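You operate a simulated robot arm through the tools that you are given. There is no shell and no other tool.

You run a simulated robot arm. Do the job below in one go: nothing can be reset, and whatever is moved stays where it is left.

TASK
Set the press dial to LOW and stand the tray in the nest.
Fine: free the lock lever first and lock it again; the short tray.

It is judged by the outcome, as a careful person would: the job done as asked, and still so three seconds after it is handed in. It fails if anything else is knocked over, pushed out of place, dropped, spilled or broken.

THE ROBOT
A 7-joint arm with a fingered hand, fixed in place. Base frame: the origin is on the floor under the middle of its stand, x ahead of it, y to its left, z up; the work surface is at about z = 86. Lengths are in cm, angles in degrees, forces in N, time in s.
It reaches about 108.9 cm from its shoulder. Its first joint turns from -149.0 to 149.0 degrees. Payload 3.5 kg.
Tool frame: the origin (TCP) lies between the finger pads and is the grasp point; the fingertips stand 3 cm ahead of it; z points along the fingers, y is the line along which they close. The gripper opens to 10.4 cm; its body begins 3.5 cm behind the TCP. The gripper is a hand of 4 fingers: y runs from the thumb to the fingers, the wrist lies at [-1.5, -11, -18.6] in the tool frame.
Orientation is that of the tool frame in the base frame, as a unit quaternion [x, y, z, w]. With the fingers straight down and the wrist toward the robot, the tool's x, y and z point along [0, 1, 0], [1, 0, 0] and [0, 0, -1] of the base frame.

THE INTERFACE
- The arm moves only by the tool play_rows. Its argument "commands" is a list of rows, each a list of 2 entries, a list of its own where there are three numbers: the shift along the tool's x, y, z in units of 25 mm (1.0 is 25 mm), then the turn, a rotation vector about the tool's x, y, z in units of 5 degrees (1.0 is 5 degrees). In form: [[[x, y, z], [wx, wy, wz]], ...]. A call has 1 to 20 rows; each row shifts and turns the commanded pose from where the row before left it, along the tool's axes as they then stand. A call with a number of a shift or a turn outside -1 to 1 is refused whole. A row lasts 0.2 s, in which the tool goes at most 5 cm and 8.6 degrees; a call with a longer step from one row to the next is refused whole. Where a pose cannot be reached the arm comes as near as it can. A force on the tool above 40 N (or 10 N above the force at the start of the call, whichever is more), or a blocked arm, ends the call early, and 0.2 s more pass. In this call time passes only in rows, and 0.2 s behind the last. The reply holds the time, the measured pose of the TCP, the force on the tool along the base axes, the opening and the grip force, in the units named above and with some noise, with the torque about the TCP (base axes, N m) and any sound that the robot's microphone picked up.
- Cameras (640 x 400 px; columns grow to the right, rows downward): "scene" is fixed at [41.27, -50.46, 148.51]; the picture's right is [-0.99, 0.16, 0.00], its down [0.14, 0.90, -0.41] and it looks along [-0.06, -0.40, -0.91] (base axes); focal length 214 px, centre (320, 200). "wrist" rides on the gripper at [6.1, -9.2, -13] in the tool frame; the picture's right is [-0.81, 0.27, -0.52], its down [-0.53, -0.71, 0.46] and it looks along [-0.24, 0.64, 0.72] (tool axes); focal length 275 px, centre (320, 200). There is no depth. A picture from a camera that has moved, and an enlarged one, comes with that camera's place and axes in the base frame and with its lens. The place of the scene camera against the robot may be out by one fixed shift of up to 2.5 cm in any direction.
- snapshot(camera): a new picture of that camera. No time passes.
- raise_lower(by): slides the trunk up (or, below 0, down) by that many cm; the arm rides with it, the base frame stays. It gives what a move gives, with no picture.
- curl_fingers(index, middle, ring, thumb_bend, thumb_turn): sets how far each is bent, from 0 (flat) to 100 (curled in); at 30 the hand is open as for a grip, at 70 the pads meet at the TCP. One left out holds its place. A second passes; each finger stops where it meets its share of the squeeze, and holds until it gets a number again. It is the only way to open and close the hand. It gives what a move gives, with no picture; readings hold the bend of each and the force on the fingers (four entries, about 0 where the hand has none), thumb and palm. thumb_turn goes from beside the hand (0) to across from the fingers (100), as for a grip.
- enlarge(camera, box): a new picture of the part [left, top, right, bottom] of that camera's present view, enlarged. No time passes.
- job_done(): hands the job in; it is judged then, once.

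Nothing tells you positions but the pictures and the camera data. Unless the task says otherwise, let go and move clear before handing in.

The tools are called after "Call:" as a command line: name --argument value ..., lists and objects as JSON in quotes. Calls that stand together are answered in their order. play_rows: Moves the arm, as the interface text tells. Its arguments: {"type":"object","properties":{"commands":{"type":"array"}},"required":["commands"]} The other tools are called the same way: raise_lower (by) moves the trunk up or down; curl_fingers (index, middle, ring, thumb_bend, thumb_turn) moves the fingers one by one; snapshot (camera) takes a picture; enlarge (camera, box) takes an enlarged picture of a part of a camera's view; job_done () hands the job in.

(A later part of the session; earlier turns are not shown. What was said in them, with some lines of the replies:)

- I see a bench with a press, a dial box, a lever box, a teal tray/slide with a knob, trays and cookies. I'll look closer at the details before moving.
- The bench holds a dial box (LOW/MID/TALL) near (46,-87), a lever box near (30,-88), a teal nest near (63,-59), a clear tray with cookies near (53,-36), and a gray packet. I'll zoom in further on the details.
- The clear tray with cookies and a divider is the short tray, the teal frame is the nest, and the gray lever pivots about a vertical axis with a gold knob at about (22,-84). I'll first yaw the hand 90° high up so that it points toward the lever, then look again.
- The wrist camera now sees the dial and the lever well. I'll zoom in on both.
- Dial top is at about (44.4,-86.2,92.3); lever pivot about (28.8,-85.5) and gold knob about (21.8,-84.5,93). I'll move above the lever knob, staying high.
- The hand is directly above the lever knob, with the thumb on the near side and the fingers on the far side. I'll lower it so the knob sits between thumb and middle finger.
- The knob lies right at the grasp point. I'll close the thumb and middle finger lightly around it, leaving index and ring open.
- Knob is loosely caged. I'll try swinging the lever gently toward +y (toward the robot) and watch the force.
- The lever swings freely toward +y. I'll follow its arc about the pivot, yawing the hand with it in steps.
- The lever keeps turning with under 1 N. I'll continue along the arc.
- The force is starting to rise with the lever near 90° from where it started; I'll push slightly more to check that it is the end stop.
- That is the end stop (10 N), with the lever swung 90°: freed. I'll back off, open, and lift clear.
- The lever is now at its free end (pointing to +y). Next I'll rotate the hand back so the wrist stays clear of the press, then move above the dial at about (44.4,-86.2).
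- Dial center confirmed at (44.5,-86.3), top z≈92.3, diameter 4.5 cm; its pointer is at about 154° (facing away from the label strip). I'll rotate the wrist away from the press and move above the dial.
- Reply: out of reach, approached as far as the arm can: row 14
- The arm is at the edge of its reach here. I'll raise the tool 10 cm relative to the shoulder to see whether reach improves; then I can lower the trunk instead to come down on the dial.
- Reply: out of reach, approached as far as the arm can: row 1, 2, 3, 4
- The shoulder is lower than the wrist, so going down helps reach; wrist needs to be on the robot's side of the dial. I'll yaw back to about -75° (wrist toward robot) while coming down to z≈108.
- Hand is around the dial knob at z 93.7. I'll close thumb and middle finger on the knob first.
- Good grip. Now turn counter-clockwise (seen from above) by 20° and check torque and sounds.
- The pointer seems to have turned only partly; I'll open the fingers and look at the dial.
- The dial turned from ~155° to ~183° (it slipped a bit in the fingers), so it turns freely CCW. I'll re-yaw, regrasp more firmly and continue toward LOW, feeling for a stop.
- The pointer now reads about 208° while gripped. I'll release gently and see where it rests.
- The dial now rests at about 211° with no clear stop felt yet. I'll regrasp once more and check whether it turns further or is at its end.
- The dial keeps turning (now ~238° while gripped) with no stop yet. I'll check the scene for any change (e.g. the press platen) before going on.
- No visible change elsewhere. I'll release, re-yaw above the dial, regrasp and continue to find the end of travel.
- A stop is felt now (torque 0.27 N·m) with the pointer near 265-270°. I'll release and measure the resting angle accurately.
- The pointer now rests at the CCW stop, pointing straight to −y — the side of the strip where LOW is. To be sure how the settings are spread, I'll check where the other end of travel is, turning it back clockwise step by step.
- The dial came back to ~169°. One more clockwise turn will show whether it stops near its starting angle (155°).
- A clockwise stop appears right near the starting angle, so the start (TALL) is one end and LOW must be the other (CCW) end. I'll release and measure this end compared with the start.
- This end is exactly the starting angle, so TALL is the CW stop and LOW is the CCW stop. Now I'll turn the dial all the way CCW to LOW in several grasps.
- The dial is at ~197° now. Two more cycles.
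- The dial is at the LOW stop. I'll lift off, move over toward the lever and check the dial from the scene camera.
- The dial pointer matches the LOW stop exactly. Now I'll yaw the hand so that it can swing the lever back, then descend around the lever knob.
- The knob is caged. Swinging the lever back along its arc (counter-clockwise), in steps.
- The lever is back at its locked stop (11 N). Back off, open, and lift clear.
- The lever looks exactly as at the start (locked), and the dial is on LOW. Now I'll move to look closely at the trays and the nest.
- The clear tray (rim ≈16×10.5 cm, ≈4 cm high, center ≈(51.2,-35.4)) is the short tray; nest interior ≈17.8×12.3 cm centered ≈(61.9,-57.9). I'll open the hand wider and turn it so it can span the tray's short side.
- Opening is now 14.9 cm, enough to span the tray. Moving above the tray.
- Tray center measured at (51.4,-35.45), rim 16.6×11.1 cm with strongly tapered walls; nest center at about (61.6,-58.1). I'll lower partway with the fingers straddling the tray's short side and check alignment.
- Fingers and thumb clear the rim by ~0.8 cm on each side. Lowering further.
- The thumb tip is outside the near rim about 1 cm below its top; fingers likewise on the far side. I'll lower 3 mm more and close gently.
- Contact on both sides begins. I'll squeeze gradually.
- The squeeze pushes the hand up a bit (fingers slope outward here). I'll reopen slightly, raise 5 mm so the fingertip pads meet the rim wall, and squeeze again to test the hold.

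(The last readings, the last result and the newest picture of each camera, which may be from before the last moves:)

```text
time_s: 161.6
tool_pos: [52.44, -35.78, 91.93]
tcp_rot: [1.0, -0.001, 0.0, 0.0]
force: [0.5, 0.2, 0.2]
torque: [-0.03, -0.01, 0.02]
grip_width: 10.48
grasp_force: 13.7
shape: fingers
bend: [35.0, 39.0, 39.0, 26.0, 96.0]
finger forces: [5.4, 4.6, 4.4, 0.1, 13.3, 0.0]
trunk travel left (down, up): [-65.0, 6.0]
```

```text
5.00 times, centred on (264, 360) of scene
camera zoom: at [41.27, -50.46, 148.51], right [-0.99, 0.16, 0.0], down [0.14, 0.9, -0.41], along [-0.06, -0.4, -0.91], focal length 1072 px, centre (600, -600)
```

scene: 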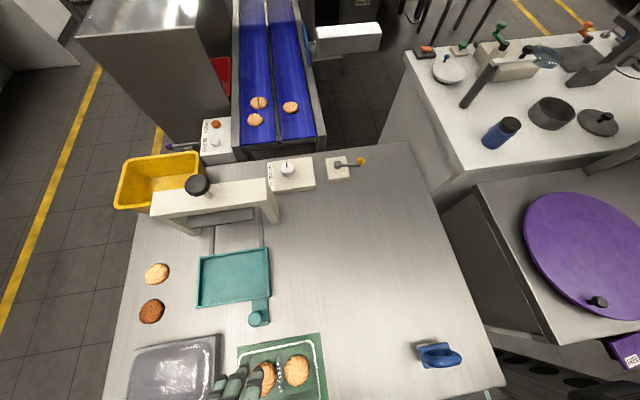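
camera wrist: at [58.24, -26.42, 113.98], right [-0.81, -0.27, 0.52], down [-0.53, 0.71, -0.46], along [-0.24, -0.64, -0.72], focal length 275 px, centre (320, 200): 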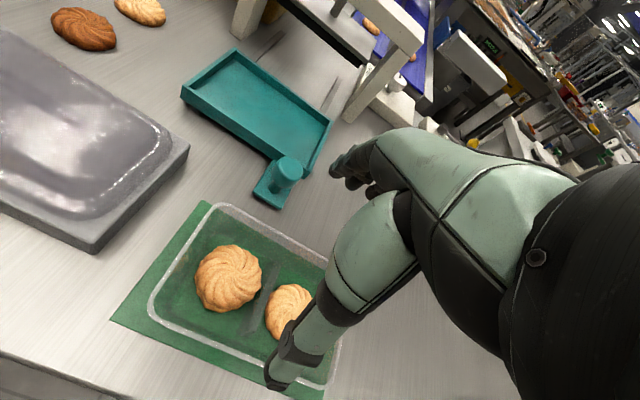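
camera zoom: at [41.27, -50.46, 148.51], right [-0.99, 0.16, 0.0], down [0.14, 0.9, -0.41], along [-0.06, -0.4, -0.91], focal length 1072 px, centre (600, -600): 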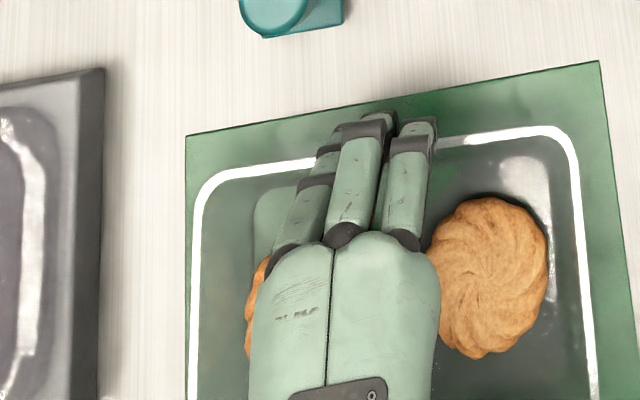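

The tray seems to follow the hand. I'll lift a few millimetres more and check.

Call:
play_rows --commands '[[[0, 0, -0.12], [0, 0, 0]], [[0, 0, -0.12], [0, 0, 0]]]'

Call:
enlarge --camera "wrist" --box '[140, 170, 400, 400]'

Call:
enlarge --camera "scene" --box '[200, 320, 328, 400]'

```text
time_s: 162.2
tool_pos: [52.42, -35.83, 92.24]
tcp_rot: [1.0, 0.0, 0.0, 0.001]
force: [-0.6, -0.5, -0.6]
torque: [-0.01, 0.0, 0.01]
grip_width: 10.5
grasp_force: 14.2
shape: fingers
bend: [35.0, 39.0, 39.0, 26.0, 96.0]
finger forces: [5.5, 4.5, 4.5, 0.1, 13.3, 0.0]
trunk travel left (down, up): [-65.0, 6.0]
```

```text
1.74 times, centred on (270, 285) of wrist
camera zoom: at [58.58, -26.58, 105.45], right [-0.81, -0.27, 0.52], down [-0.53, 0.71, -0.46], along [-0.24, -0.64, -0.72], focal length 479 px, centre (407, 52)
```

zoom: 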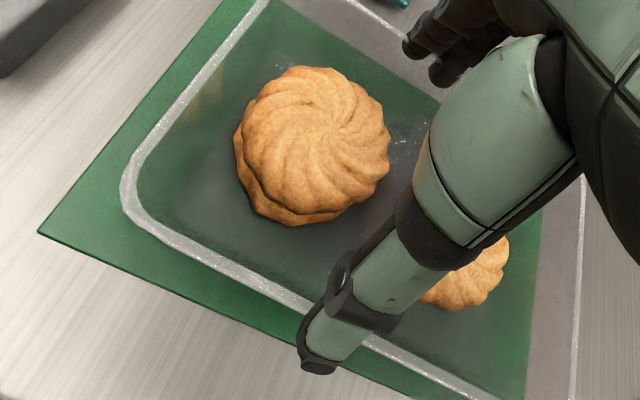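

```text
5.00 times, centred on (264, 360) of scene
camera zoom: at [41.27, -50.46, 148.51], right [-0.99, 0.16, 0.0], down [0.14, 0.9, -0.41], along [-0.06, -0.4, -0.91], focal length 1072 px, centre (600, -600)
```

zoom: 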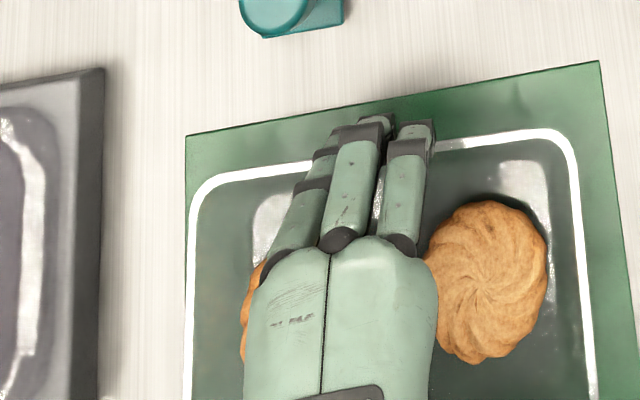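

The tray is lifted and stays fixed relative to the hand (squeeze ≈14 N, load under 1 N). I'll lift slowly and check again.

Call:
play_rows --commands '[[[0, 0, -0.15], [0, 0, 0]], [[0, 0, -0.2], [0, 0, 0]], [[0, 0, -0.2], [0, 0, 0]], [[0, 0, -0.2], [0, 0, 0]], [[0, 0, -0.15], [0, 0, 0]], [[0, 0, -0.1], [0, 0, 0]]]'

Call:
snapshot --camera "wrist"

Call:
enlarge --camera "scene" --box '[180, 300, 340, 400]'

```text
time_s: 163.6
tool_pos: [52.4, -35.76, 95.02]
tcp_rot: [1.0, 0.0, 0.0, 0.0]
force: [0.7, 0.0, -0.3]
torque: [0.0, -0.02, 0.0]
grip_width: 10.49
grasp_force: 13.7
shape: fingers
bend: [35.0, 39.0, 39.0, 26.0, 96.0]
finger forces: [5.4, 4.5, 4.4, 0.0, 13.2, 0.0]
trunk travel left (down, up): [-65.0, 6.0]
```

```text
taken
camera wrist: at [58.63, -26.59, 108.09], right [-0.81, -0.27, 0.52], down [-0.53, 0.71, -0.46], along [-0.24, -0.64, -0.72], focal length 275 px, centre (320, 200)
```

wrist: 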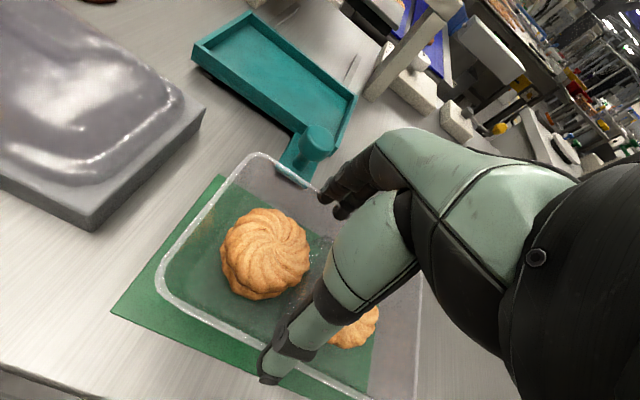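

```text
4.00 times, centred on (260, 350) of scene
camera zoom: at [41.27, -50.46, 148.51], right [-0.99, 0.16, 0.0], down [0.14, 0.9, -0.41], along [-0.06, -0.4, -0.91], focal length 858 px, centre (560, -400)
```

zoom: 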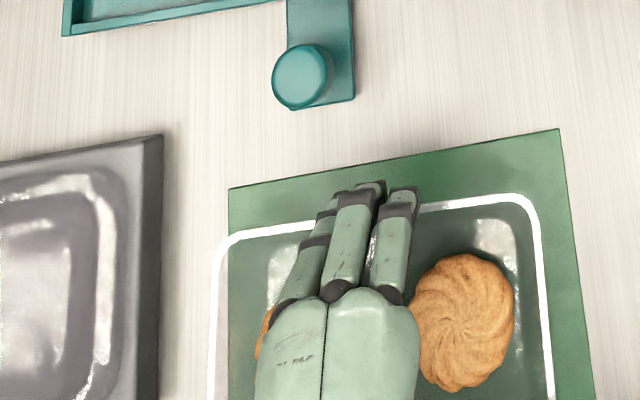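

The tray is level and steady. Lifting higher to clear the nest's knob, then moving slowly toward the nest.

Call:
play_rows --commands '[[[0, 0, -0.15], [0, 0, 0]], [[0, 0, -0.3], [0, 0, 0]], [[0, 0, -0.35], [0, 0, 0]], [[0, 0, -0.35], [0, 0, 0]], [[0, 0, -0.35], [0, 0, 0]], [[0, 0, -0.35], [0, 0, 0]], [[0, 0, -0.35], [0, 0, 0]], [[0, 0, -0.35], [0, 0, 0]], [[0, 0, -0.35], [0, 0, 0]], [[0, 0, -0.2], [0, 0, 0]], [[0, 0, -0.1], [0, 0, 0]]]'

Call:
play_rows --commands '[[[0.1, 0.1, 0], [0, 0, 0]], [[0.2, 0.25, 0], [0, 0, 0]], [[0.25, 0.4, 0], [0, 0, 0]], [[0.25, 0.45, 0], [0, 0, 0]], [[0.25, 0.45, 0], [0, 0, 0]], [[0.25, 0.45, 0], [0, 0, 0]], [[0.25, 0.45, 0], [0, 0, 0]], [[0.25, 0.45, 0], [0, 0, 0]], [[0.25, 0.45, 0], [0, 0, 0]], [[0.25, 0.45, 0], [0, 0, 0]], [[0.2, 0.3, 0], [0, 0, 0]], [[0.1, 0.15, 0], [0, 0, 0]]]'

Call:
snapshot --camera "wrist"

Call:
snapshot --camera "scene"

```text
time_s: 166.0
tool_pos: [52.37, -35.71, 102.93]
tcp_rot: [1.0, -0.001, 0.001, 0.0]
force: [-0.1, 0.4, 0.1]
torque: [-0.03, -0.01, -0.01]
grip_width: 10.49
grasp_force: 13.9
shape: fingers
bend: [35.0, 39.0, 39.0, 26.0, 96.0]
finger forces: [5.4, 4.4, 4.3, 0.0, 13.1, 0.0]
trunk travel left (down, up): [-65.0, 6.0]
```

```text
time_s: 168.6
tool_pos: [58.91, -46.7, 103.09]
tcp_rot: [1.0, 0.0, 0.0, 0.0]
force: [-0.1, -0.6, -0.7]
torque: [-0.04, 0.0, 0.02]
grip_width: 10.52
grasp_force: 14.0
shape: fingers
bend: [35.0, 39.0, 39.0, 26.0, 96.0]
finger forces: [5.3, 4.5, 4.4, 0.2, 13.1, 0.0]
trunk travel left (down, up): [-65.0, 6.0]
```

```text
taken
camera wrist: at [65.1, -37.51, 116.1], right [-0.81, -0.27, 0.52], down [-0.53, 0.71, -0.46], along [-0.24, -0.64, -0.72], focal length 275 px, centre (320, 200)
```

wrist: 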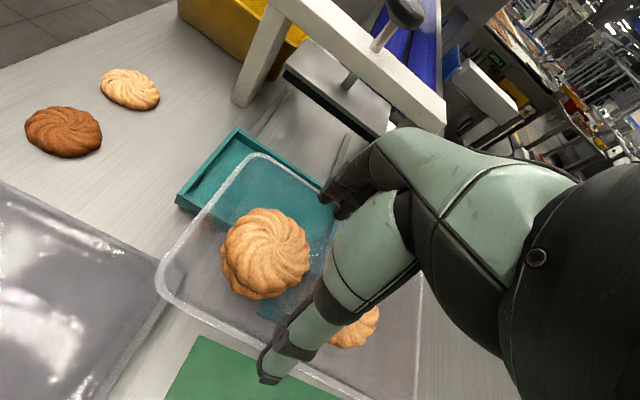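

```text
taken
```

scene: 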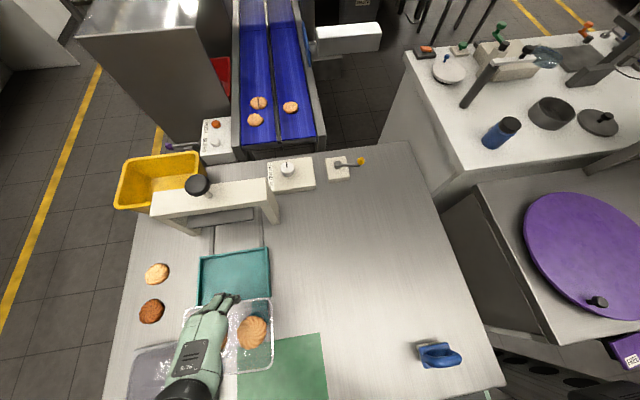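

Everything is steady; nest center refined to about (61.5,-58.2). Moving the last stretch above the nest.

Call:
play_rows --commands '[[[0.06, 0.15, 0], [0, 0, 0]], [[0.12, 0.3, 0], [0, 0, 0]], [[0.14, 0.45, 0], [0, 0, 0]], [[0.14, 0.5, 0], [0, 0, 0]], [[0.14, 0.5, 0], [0, 0, 0]], [[0.14, 0.5, 0], [0, 0, 0]], [[0.14, 0.5, 0], [0, 0, 0]], [[0.14, 0.5, 0], [0, 0, 0]], [[0.14, 0.5, 0], [0, 0, 0]], [[0.12, 0.45, 0], [0, 0, 0]], [[0.1, 0.35, 0], [0, 0, 0]], [[0.06, 0.2, 0], [0, 0, 0]], [[0, 0.1, 0], [0, 0, 0]]]'

Call:
snapshot --camera "wrist"

Call:
enlarge --camera "scene" --box '[140, 180, 300, 340]'

```text
time_s: 171.4
tool_pos: [62.5, -59.03, 103.1]
tcp_rot: [1.0, 0.0, 0.0, 0.001]
force: [-0.2, -0.2, 0.2]
torque: [0.0, 0.02, 0.02]
grip_width: 10.48
grasp_force: 13.5
shape: fingers
bend: [35.0, 39.0, 39.0, 26.0, 96.0]
finger forces: [5.3, 4.4, 4.4, 0.0, 13.0, 0.0]
trunk travel left (down, up): [-65.0, 6.0]
```

```text
taken
camera wrist: at [68.66, -49.84, 116.23], right [-0.81, -0.27, 0.52], down [-0.53, 0.71, -0.46], along [-0.24, -0.64, -0.72], focal length 275 px, centre (320, 200)
```

wrist: 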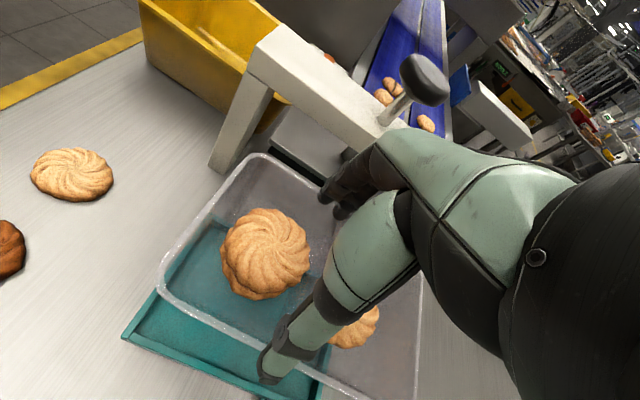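

```text
2.50 times, centred on (220, 260) of scene
camera zoom: at [41.27, -50.46, 148.51], right [-0.99, 0.16, 0.0], down [0.14, 0.9, -0.41], along [-0.06, -0.4, -0.91], focal length 536 px, centre (570, 50)
```

zoom: 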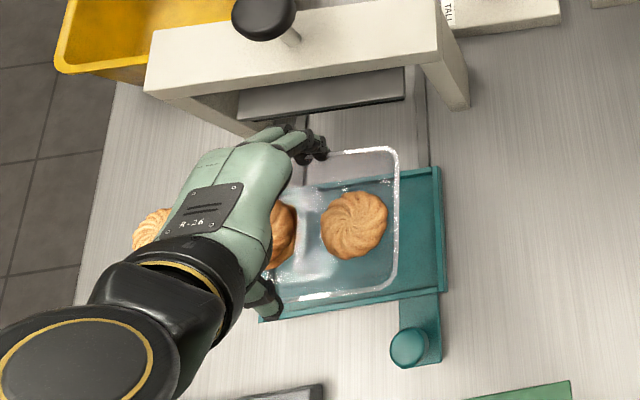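

The tray is centered over the nest (within ~1 mm by the measurements). Lowering slowly, first to about 3 cm above.

Call:
play_rows --commands '[[[0, 0.03, 0.1], [0, 0, 0]], [[0, 0, 0.2], [0, 0, 0]], [[0, 0, 0.3], [0, 0, 0]], [[0, 0, 0.35], [0, 0, 0]], [[0, 0, 0.35], [0, 0, 0]], [[0, 0, 0.35], [0, 0, 0]], [[0, 0, 0.35], [0, 0, 0]], [[0, 0, 0.35], [0, 0, 0]], [[0, 0, 0.35], [0, 0, 0]], [[0, 0, 0.3], [0, 0, 0]], [[0, 0, 0.2], [0, 0, 0]], [[0, 0, 0.1], [0, 0, 0]]]'

Call:
snapshot --camera "wrist"

Call:
enlarge --camera "scene" --box '[160, 210, 300, 330]'

```text
time_s: 174.0
tool_pos: [62.29, -59.25, 94.61]
tcp_rot: [1.0, 0.0, 0.001, -0.001]
force: [0.4, -0.1, 0.0]
torque: [0.01, 0.01, 0.01]
grip_width: 10.5
grasp_force: 13.3
shape: fingers
bend: [35.0, 39.0, 39.0, 26.0, 96.0]
finger forces: [5.2, 4.5, 4.3, 0.0, 13.0, 0.0]
trunk travel left (down, up): [-65.0, 6.0]
```

```text
taken
camera wrist: at [68.59, -49.95, 107.77], right [-0.81, -0.27, 0.52], down [-0.53, 0.71, -0.46], along [-0.24, -0.64, -0.72], focal length 275 px, centre (320, 200)
```

wrist: 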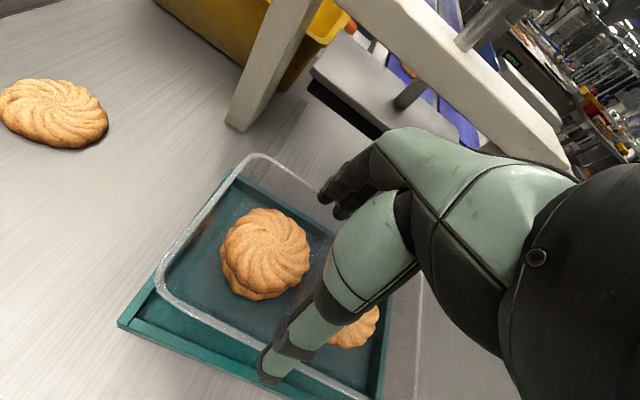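

```text
3.33 times, centred on (230, 270) of scene
camera zoom: at [41.27, -50.46, 148.51], right [-0.99, 0.16, 0.0], down [0.14, 0.9, -0.41], along [-0.06, -0.4, -0.91], focal length 715 px, centre (620, -33)
```

zoom: 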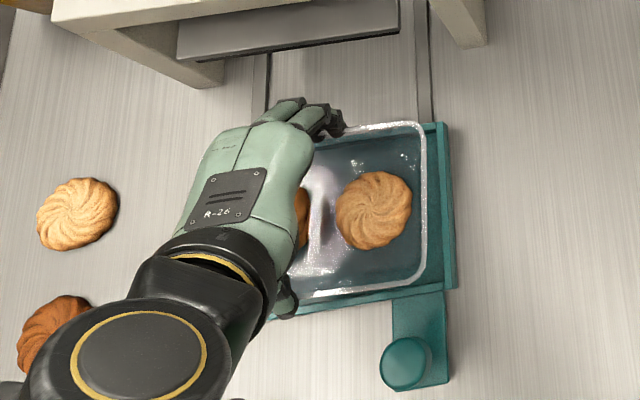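

Alignment looks good in both views. Lowering the final centimetres slowly while watching force.

Call:
play_rows --commands '[[[0, 0, 0.1], [0, 0, 0]], [[0, 0, 0.1], [0, 0, 0]], [[0, 0, 0.1], [0, 0, 0]], [[0, 0, 0.1], [0, 0, 0]], [[0, 0, 0.1], [0, 0, 0]], [[0, 0, 0.1], [0, 0, 0]]]'

Call:
play_rows --commands '[[[0, 0, 0.08], [0, 0, 0]], [[0, 0, 0.08], [0, 0, 0]]]'

Call:
snapshot --camera "wrist"

Call:
enlarge --camera "scene" --box '[160, 210, 300, 330]'

```text
time_s: 175.4
tool_pos: [62.34, -59.3, 93.3]
tcp_rot: [1.0, 0.0, 0.0, 0.001]
force: [0.6, 1.0, 4.8]
torque: [-0.09, -0.03, 0.0]
grip_width: 10.52
grasp_force: 13.9
shape: fingers
bend: [35.0, 39.0, 39.0, 26.0, 96.0]
finger forces: [5.7, 4.0, 4.2, 0.1, 13.2, 0.1]
trunk travel left (down, up): [-65.0, 6.0]
```

```text
time_s: 176.0
tool_pos: [62.34, -59.29, 93.04]
tcp_rot: [1.0, 0.001, 0.0, 0.001]
force: [0.5, -0.7, 19.1]
torque: [0.04, -0.04, -0.01]
grip_width: 10.58
grasp_force: 14.3
shape: fingers
bend: [35.0, 40.0, 39.0, 26.0, 96.0]
finger forces: [6.9, 3.4, 3.4, 0.0, 15.4, 0.1]
trunk travel left (down, up): [-65.0, 6.0]
```

```text
taken
camera wrist: at [68.52, -49.97, 106.12], right [-0.81, -0.27, 0.52], down [-0.53, 0.71, -0.46], along [-0.24, -0.65, -0.72], focal length 275 px, centre (320, 200)
```

wrist: 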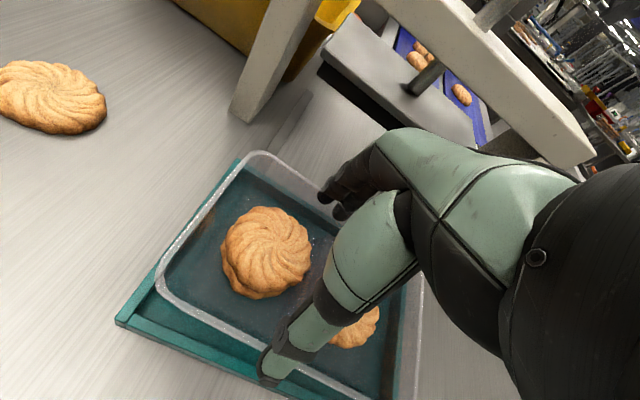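

```text
3.33 times, centred on (230, 270) of scene
camera zoom: at [41.27, -50.46, 148.51], right [-0.99, 0.16, 0.0], down [0.14, 0.9, -0.41], along [-0.06, -0.4, -0.91], focal length 715 px, centre (620, -33)
```

zoom: 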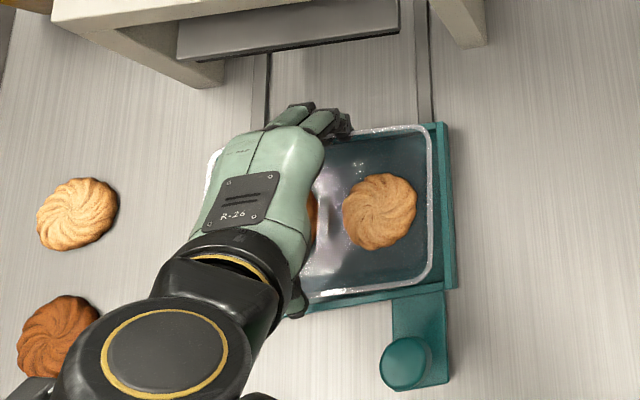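

Contact is felt (19 N) a little earlier than expected; I'll check closely whether the tray sits on the nest floor or on a wall, and relieve the pressure.

Call:
play_rows --commands '[[[0, 0, -0.1], [0, 0, 0]]]'

Call:
enlarge --camera "wrist" --box '[100, 140, 300, 400]'

Call:
enlarge --camera "scene" --box '[200, 240, 280, 310]'

```text
time_s: 176.4
tool_pos: [62.36, -59.15, 93.17]
tcp_rot: [1.0, 0.0, 0.0, 0.001]
force: [0.8, -1.5, 11.0]
torque: [-0.03, -0.05, 0.04]
grip_width: 10.57
grasp_force: 13.9
shape: fingers
bend: [35.0, 40.0, 39.0, 26.0, 96.0]
finger forces: [6.7, 3.9, 4.2, 0.0, 13.0, 0.0]
trunk travel left (down, up): [-65.0, 6.0]
```

```text
1.54 times, centred on (200, 270) of wrist
camera zoom: at [68.54, -49.98, 106.19], right [-0.81, -0.27, 0.52], down [-0.53, 0.71, -0.46], along [-0.24, -0.64, -0.72], focal length 424 px, centre (505, 92)
```

zoom: 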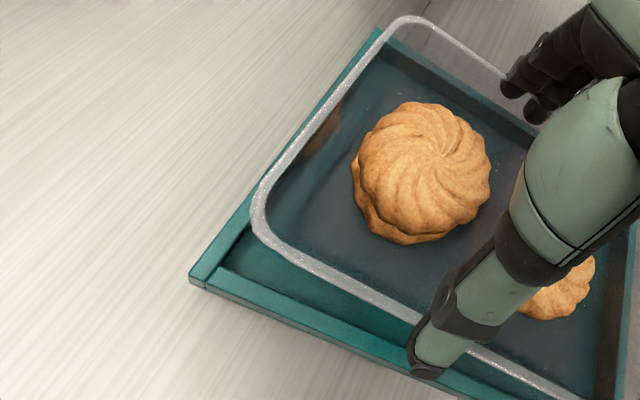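

```text
5.71 times, centred on (240, 275) of scene
camera zoom: at [41.27, -50.46, 148.51], right [-0.99, 0.16, 0.0], down [0.14, 0.9, -0.41], along [-0.06, -0.4, -0.91], focal length 1226 px, centre (777, -229)
```

zoom: 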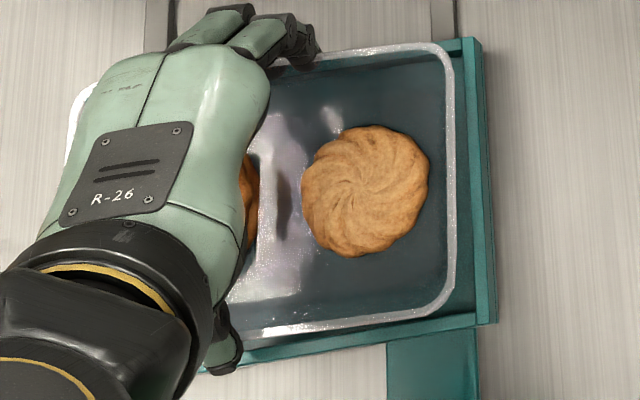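

The tray base lies inside the nest walls on all sides by the measurements, so it should be on the nest floor. I'll relieve the remaining push and open the hand slowly.

Call:
play_rows --commands '[[[0, 0, -0.06], [0, 0, 0]]]'

Call:
curl_fingers --index 32 --middle 35 --ring 35 --thumb_bend 25

Call:
enlarge --camera "wrist" --box '[100, 140, 300, 400]'

Call:
enlarge --camera "scene" --box '[200, 240, 280, 310]'

```text
time_s: 176.8
tool_pos: [62.32, -59.24, 93.08]
tcp_rot: [1.0, 0.0, 0.0, -0.001]
force: [-0.6, -0.4, 1.6]
torque: [-0.07, -0.06, -0.01]
grip_width: 10.53
grasp_force: 13.1
shape: fingers
bend: [35.0, 40.0, 39.0, 27.0, 96.0]
finger forces: [5.7, 4.1, 4.4, 0.0, 11.9, 0.0]
trunk travel left (down, up): [-65.0, 6.0]
```

```text
time_s: 177.8
tool_pos: [62.39, -59.21, 93.25]
tcp_rot: [1.0, 0.0, 0.0, 0.0]
force: [0.1, 1.3, 0.2]
torque: [0.01, 0.0, 0.0]
grip_width: 10.89
grasp_force: 1.9
shape: fingers
bend: [31.0, 35.0, 34.0, 22.0, 97.0]
finger forces: [0.9, 0.4, 0.8, 0.1, 1.7, 0.0]
trunk travel left (down, up): [-65.0, 6.0]
```

```text
1.54 times, centred on (200, 270) of wrist
camera zoom: at [68.58, -50.05, 106.33], right [-0.81, -0.27, 0.52], down [-0.53, 0.71, -0.46], along [-0.24, -0.64, -0.72], focal length 424 px, centre (505, 92)
```

zoom: 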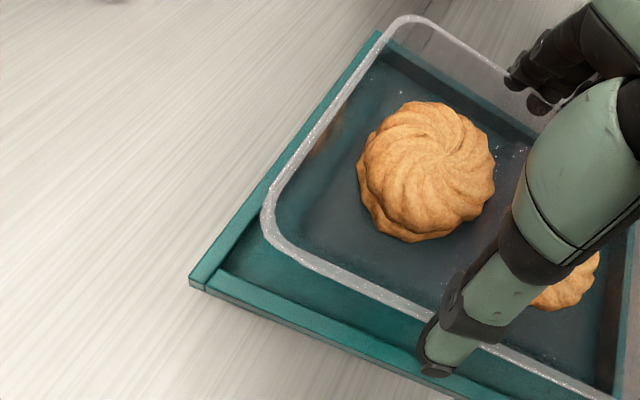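

```text
5.71 times, centred on (240, 275) of scene
camera zoom: at [41.27, -50.46, 148.51], right [-0.99, 0.16, 0.0], down [0.14, 0.9, -0.41], along [-0.06, -0.4, -0.91], focal length 1226 px, centre (777, -229)
```

zoom: 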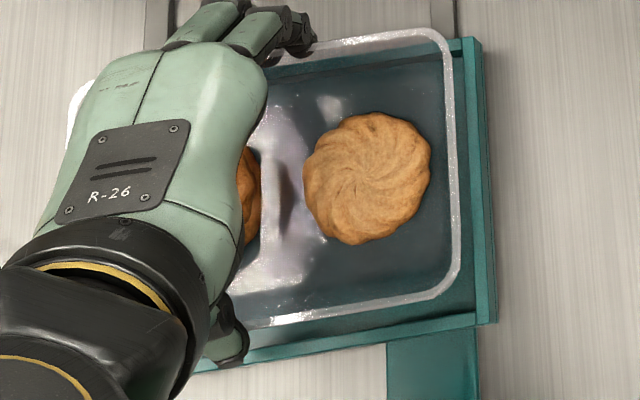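

The tray stands free with light contact. Continue opening, thumb and fingers evenly.

Call:
curl_fingers --index 24 --middle 24 --ring 24 --thumb_bend 14

Call:
enlarge --camera "wrist" --box '[100, 140, 300, 400]'

Call:
enlarge --camera "scene" --box '[200, 240, 280, 310]'

```text
time_s: 178.8
tool_pos: [62.28, -59.17, 93.15]
tcp_rot: [1.0, 0.0, -0.001, 0.001]
force: [-0.1, 0.6, 0.2]
torque: [0.0, -0.01, -0.02]
grip_width: 12.46
grasp_force: 0.2
shape: fingers
bend: [24.0, 24.0, 24.0, 14.0, 97.0]
finger forces: [0.0, 0.0, 0.0, 0.0, 0.0, 0.1]
trunk travel left (down, up): [-65.0, 6.0]
```

```text
1.54 times, centred on (200, 270) of wrist
camera zoom: at [68.58, -50.05, 106.33], right [-0.81, -0.27, 0.52], down [-0.53, 0.71, -0.46], along [-0.24, -0.64, -0.72], focal length 424 px, centre (505, 92)
```

zoom: 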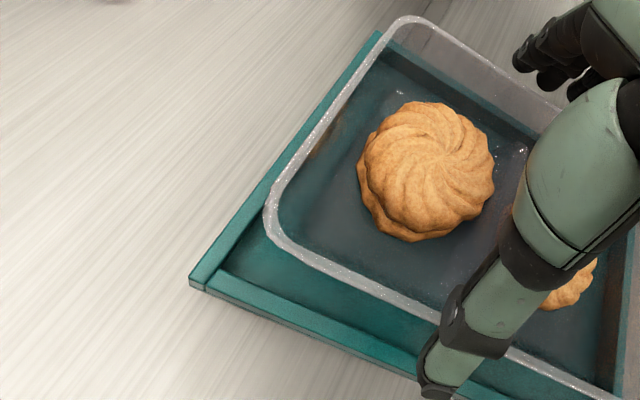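

```text
5.71 times, centred on (240, 275) of scene
camera zoom: at [41.27, -50.46, 148.51], right [-0.99, 0.16, 0.0], down [0.14, 0.9, -0.41], along [-0.06, -0.4, -0.91], focal length 1226 px, centre (777, -229)
```

zoom: 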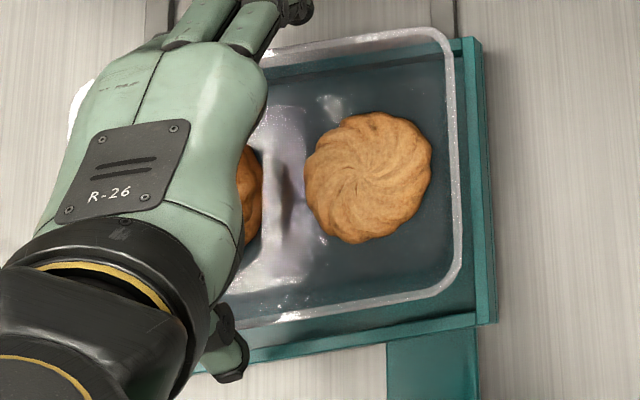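

The tray is released. Opening a bit wider and lifting straight up.

Call:
curl_fingers --index 15 --middle 15 --ring 15 --thumb_bend 8

Call:
play_rows --commands '[[[0, 0, -0.2], [0, 0, 0]], [[0, 0, -0.3], [0, 0, 0]], [[0, 0, -0.4], [0, 0, 0]], [[0, 0, -0.5], [0, 0, 0]], [[0, 0, -0.6], [0, 0, 0]], [[0, 0, -0.8], [0, 0, 0]], [[0, 0, -1], [0, 0, 0]], [[0, 0, -1], [0, 0, 0]], [[0, 0, -1], [0, 0, 0]]]'

Call:
snapshot --camera "wrist"

Call:
enlarge --camera "scene" --box '[160, 210, 300, 330]'

```text
time_s: 179.8
tool_pos: [62.45, -59.23, 93.13]
tcp_rot: [1.0, 0.0, 0.0, 0.0]
force: [0.5, 0.1, -0.7]
torque: [0.03, -0.01, -0.01]
grip_width: 14.0
grasp_force: 0.1
shape: fingers
bend: [15.0, 15.0, 15.0, 8.0, 97.0]
finger forces: [0.0, 0.0, 0.0, 0.0, 0.0, 0.1]
trunk travel left (down, up): [-65.0, 6.0]
```

```text
time_s: 181.8
tool_pos: [62.37, -59.27, 107.76]
tcp_rot: [1.0, 0.0, 0.0, 0.0]
force: [0.1, 0.3, -0.1]
torque: [0.03, -0.03, 0.01]
grip_width: 14.05
grasp_force: 0.1
shape: fingers
bend: [15.0, 15.0, 15.0, 8.0, 97.0]
finger forces: [0.0, 0.0, 0.1, 0.1, 0.0, 0.0]
trunk travel left (down, up): [-65.0, 6.0]
```

```text
taken
camera wrist: at [68.43, -50.01, 120.9], right [-0.81, -0.27, 0.52], down [-0.53, 0.71, -0.46], along [-0.24, -0.64, -0.72], focal length 275 px, centre (320, 200)
```

wrist: 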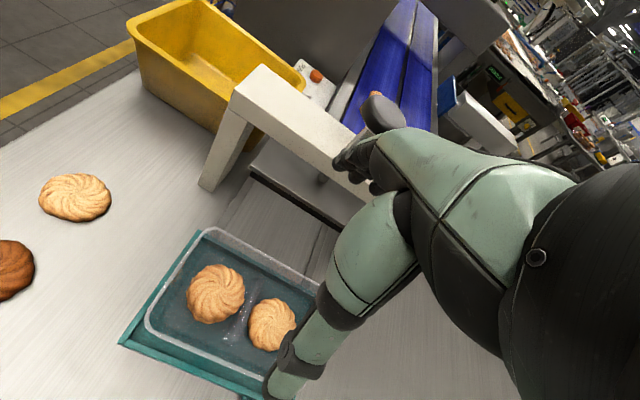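

```text
3.33 times, centred on (230, 270) of scene
camera zoom: at [41.27, -50.46, 148.51], right [-0.99, 0.16, 0.0], down [0.14, 0.9, -0.41], along [-0.06, -0.4, -0.91], focal length 715 px, centre (620, -33)
```

zoom: 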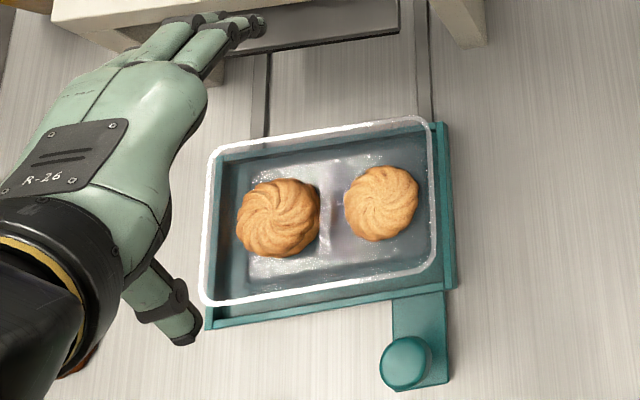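

The tray stands in the nest with its cookies. I'll move the hand away from the press and inspect the seating.

Call:
play_rows --commands '[[[0, -0.5, 0], [0, 0, 0]], [[-0.2, -0.8, -0.2], [0, 0, 0]], [[-0.4, -0.9, -0.3], [0, 0, 0]], [[-0.6, -0.9, -0.3], [0, 0, 0]], [[-0.8, -0.9, -0.3], [0, 0, 0]], [[-0.9, -0.9, -0.3], [0, 0, 0]], [[-0.9, -0.9, -0.3], [0, 0, 0]], [[-0.9, -0.9, -0.3], [0, 0, 0]], [[-0.9, -0.9, -0.3], [0, 0, 0]], [[-0.6, -0.6, 0], [0, 0, 0]]]'

Call:
snapshot --camera "scene"

Call:
enlarge --camera "scene" --box '[180, 230, 290, 320]'

Call:
snapshot --camera "wrist"

```text
time_s: 184.0
tool_pos: [46.75, -38.77, 113.38]
tcp_rot: [1.0, -0.001, 0.0, 0.0]
force: [1.0, -0.1, 0.6]
torque: [-0.01, 0.02, 0.01]
grip_width: 13.99
grasp_force: 0.0
shape: fingers
bend: [15.0, 15.0, 15.0, 8.0, 97.0]
finger forces: [0.0, 0.0, 0.0, 0.0, 0.0, 0.1]
trunk travel left (down, up): [-65.0, 6.0]
```

```text
taken
```

scene: 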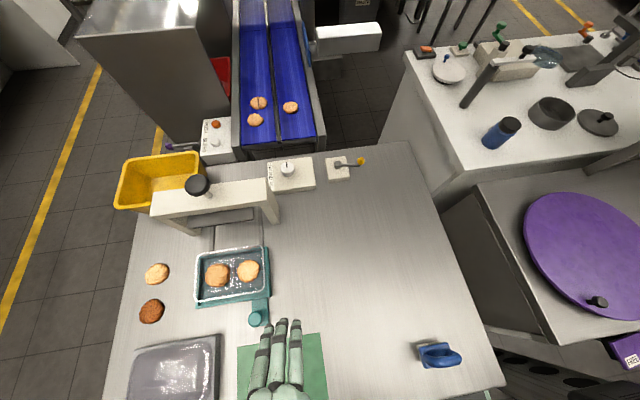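

```text
4.44 times, centred on (235, 275) of scene
camera zoom: at [41.27, -50.46, 148.51], right [-0.99, 0.16, 0.0], down [0.14, 0.9, -0.41], along [-0.06, -0.4, -0.91], focal length 953 px, centre (698, -133)
```

zoom: 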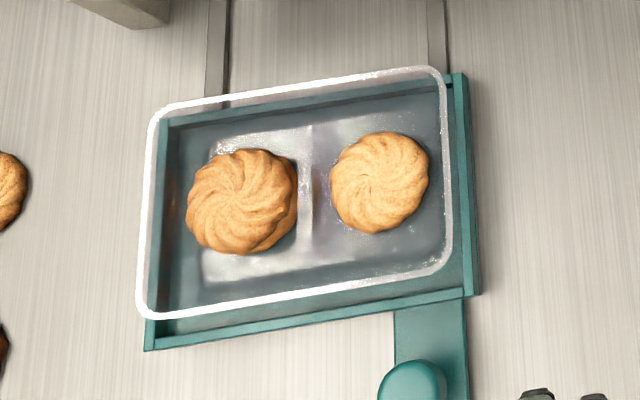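

```text
taken
camera wrist: at [53.0, -29.59, 126.45], right [-0.81, -0.27, 0.52], down [-0.53, 0.71, -0.46], along [-0.24, -0.64, -0.72], focal length 275 px, centre (320, 200)
```

wrist: 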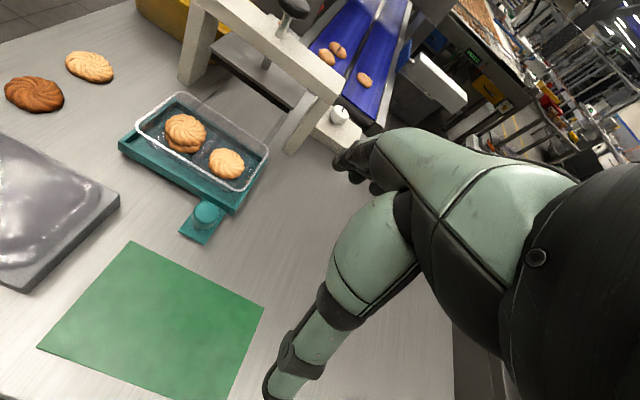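

Call:
enlarge --camera "wrist" --box '[105, 70, 285, 230]'

Call:
enlarge --camera "wrist" --box '[110, 75, 206, 165]'

Call:
enlarge --camera "wrist" --box '[190, 110, 286, 215]'

```text
2.50 times, centred on (195, 150) of wrist
camera zoom: at [53.0, -29.59, 126.45], right [-0.81, -0.27, 0.52], down [-0.53, 0.71, -0.46], along [-0.24, -0.64, -0.72], focal length 688 px, centre (632, 325)
```

zoom: 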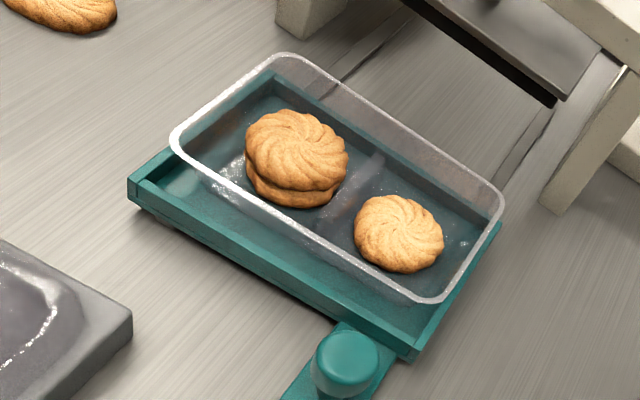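

```text
4.44 times, centred on (158, 120) of wrist
camera zoom: at [53.0, -29.59, 126.45], right [-0.81, -0.27, 0.52], down [-0.53, 0.71, -0.46], along [-0.24, -0.64, -0.72], focal length 1224 px, centre (1040, 556)
```

zoom: 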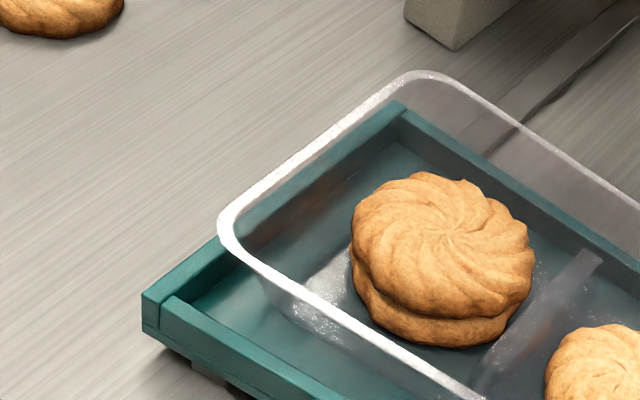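

```text
3.81 times, centred on (238, 162) of wrist
camera zoom: at [53.0, -29.59, 126.45], right [-0.81, -0.27, 0.52], down [-0.53, 0.71, -0.46], along [-0.24, -0.64, -0.72], focal length 1049 px, centre (632, 343)
```

zoom: 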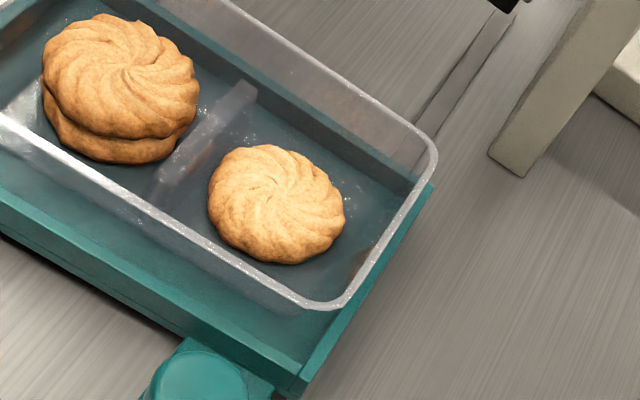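

The tray sits level inside the nest walls with all cookies in place. A final check of dial and lever, and moving the arm further clear.

Call:
play_rows --commands '[[[-0.5, 0, -0.4], [0, 0, 0]], [[-0.8, 0, -0.5], [0, 0, 0]], [[-0.8, 0, -0.5], [0, 0, 0]], [[-0.8, 0, -0.5], [0, 0, 0]], [[-0.8, 0, -0.3], [0, 0, 0]], [[-0.5, 0, 0], [0, 0, 0]]]'

Call:
enlarge --camera "scene" --box '[240, 130, 400, 230]'

Call:
snapshot --camera "scene"

Call:
enlarge --camera "scene" --box '[180, 230, 290, 320]'

```text
time_s: 185.4
tool_pos: [36.46, -38.6, 119.06]
tcp_rot: [1.0, 0.0, 0.0, 0.001]
force: [-0.1, -0.3, -0.1]
torque: [0.03, -0.02, 0.01]
grip_width: 14.02
grasp_force: 0.0
shape: fingers
bend: [15.0, 15.0, 15.0, 8.0, 97.0]
finger forces: [0.0, 0.1, 0.0, 0.1, 0.1, 0.0]
trunk travel left (down, up): [-65.0, 6.0]
```

```text
4.00 times, centred on (320, 180) of scene
camera zoom: at [41.27, -50.46, 148.51], right [-0.99, 0.16, 0.0], down [0.14, 0.9, -0.41], along [-0.06, -0.4, -0.91], focal length 858 px, centre (320, 280)
```

zoom: 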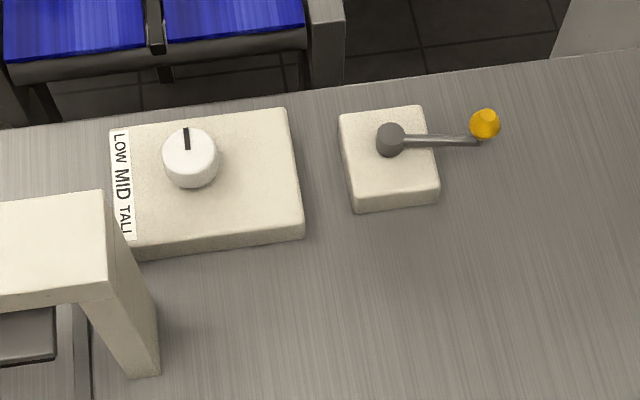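

```text
taken
```

scene: 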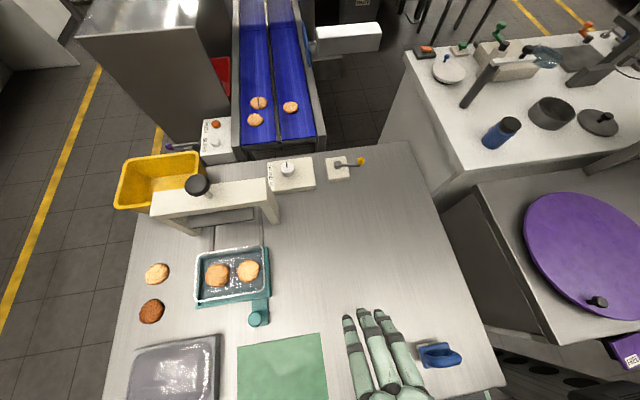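

```text
4.44 times, centred on (235, 275) of scene
camera zoom: at [41.27, -50.46, 148.51], right [-0.99, 0.16, 0.0], down [0.14, 0.9, -0.41], along [-0.06, -0.4, -0.91], focal length 953 px, centre (698, -133)
```

zoom: 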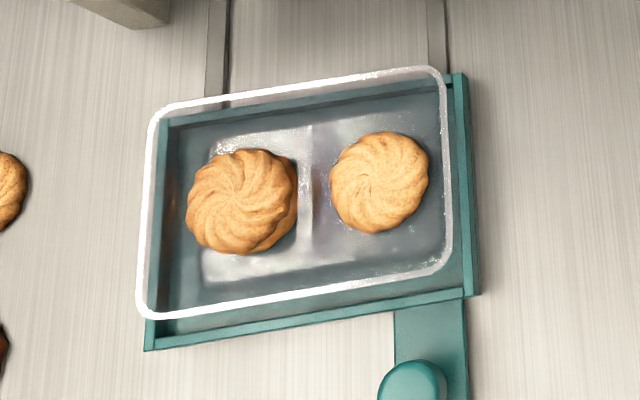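

The dial is at its LOW end stop, the lever is back at its locked stop, and the short tray stands level in the nest with its cookies. The hand is clear, so I'm handing in.

Call:
job_done

```text
The job is handed in.
```

The dial is set to LOW, the lock lever is locked again, and the short tray is standing in the nest. I've handed the job in.

- **Lock lever:** I swung it to its free end stop before touching the dial. Afterwards I pushed it back to the other stop, and it looks exactly as it did at the start.
- **Dial:** It had been resting against its clockwise stop. I turned it fully counter-clockwise to the other stop. There are no tick marks on the box. I took that stop as LOW because the starting end had to be TALL, and the pointer now faces the LOW end of the label strip.
- **Tray:** The clear tray with the cookies was the only tray I saw on the bench, so I took it as the short one. It stands level inside the nest walls with its cookies still in it. It sits roughly half a centimetre off centre, towards the press.

In the last pictures I saw nothing else moved or knocked over. The hand let go and was clear of everything before I handed in.
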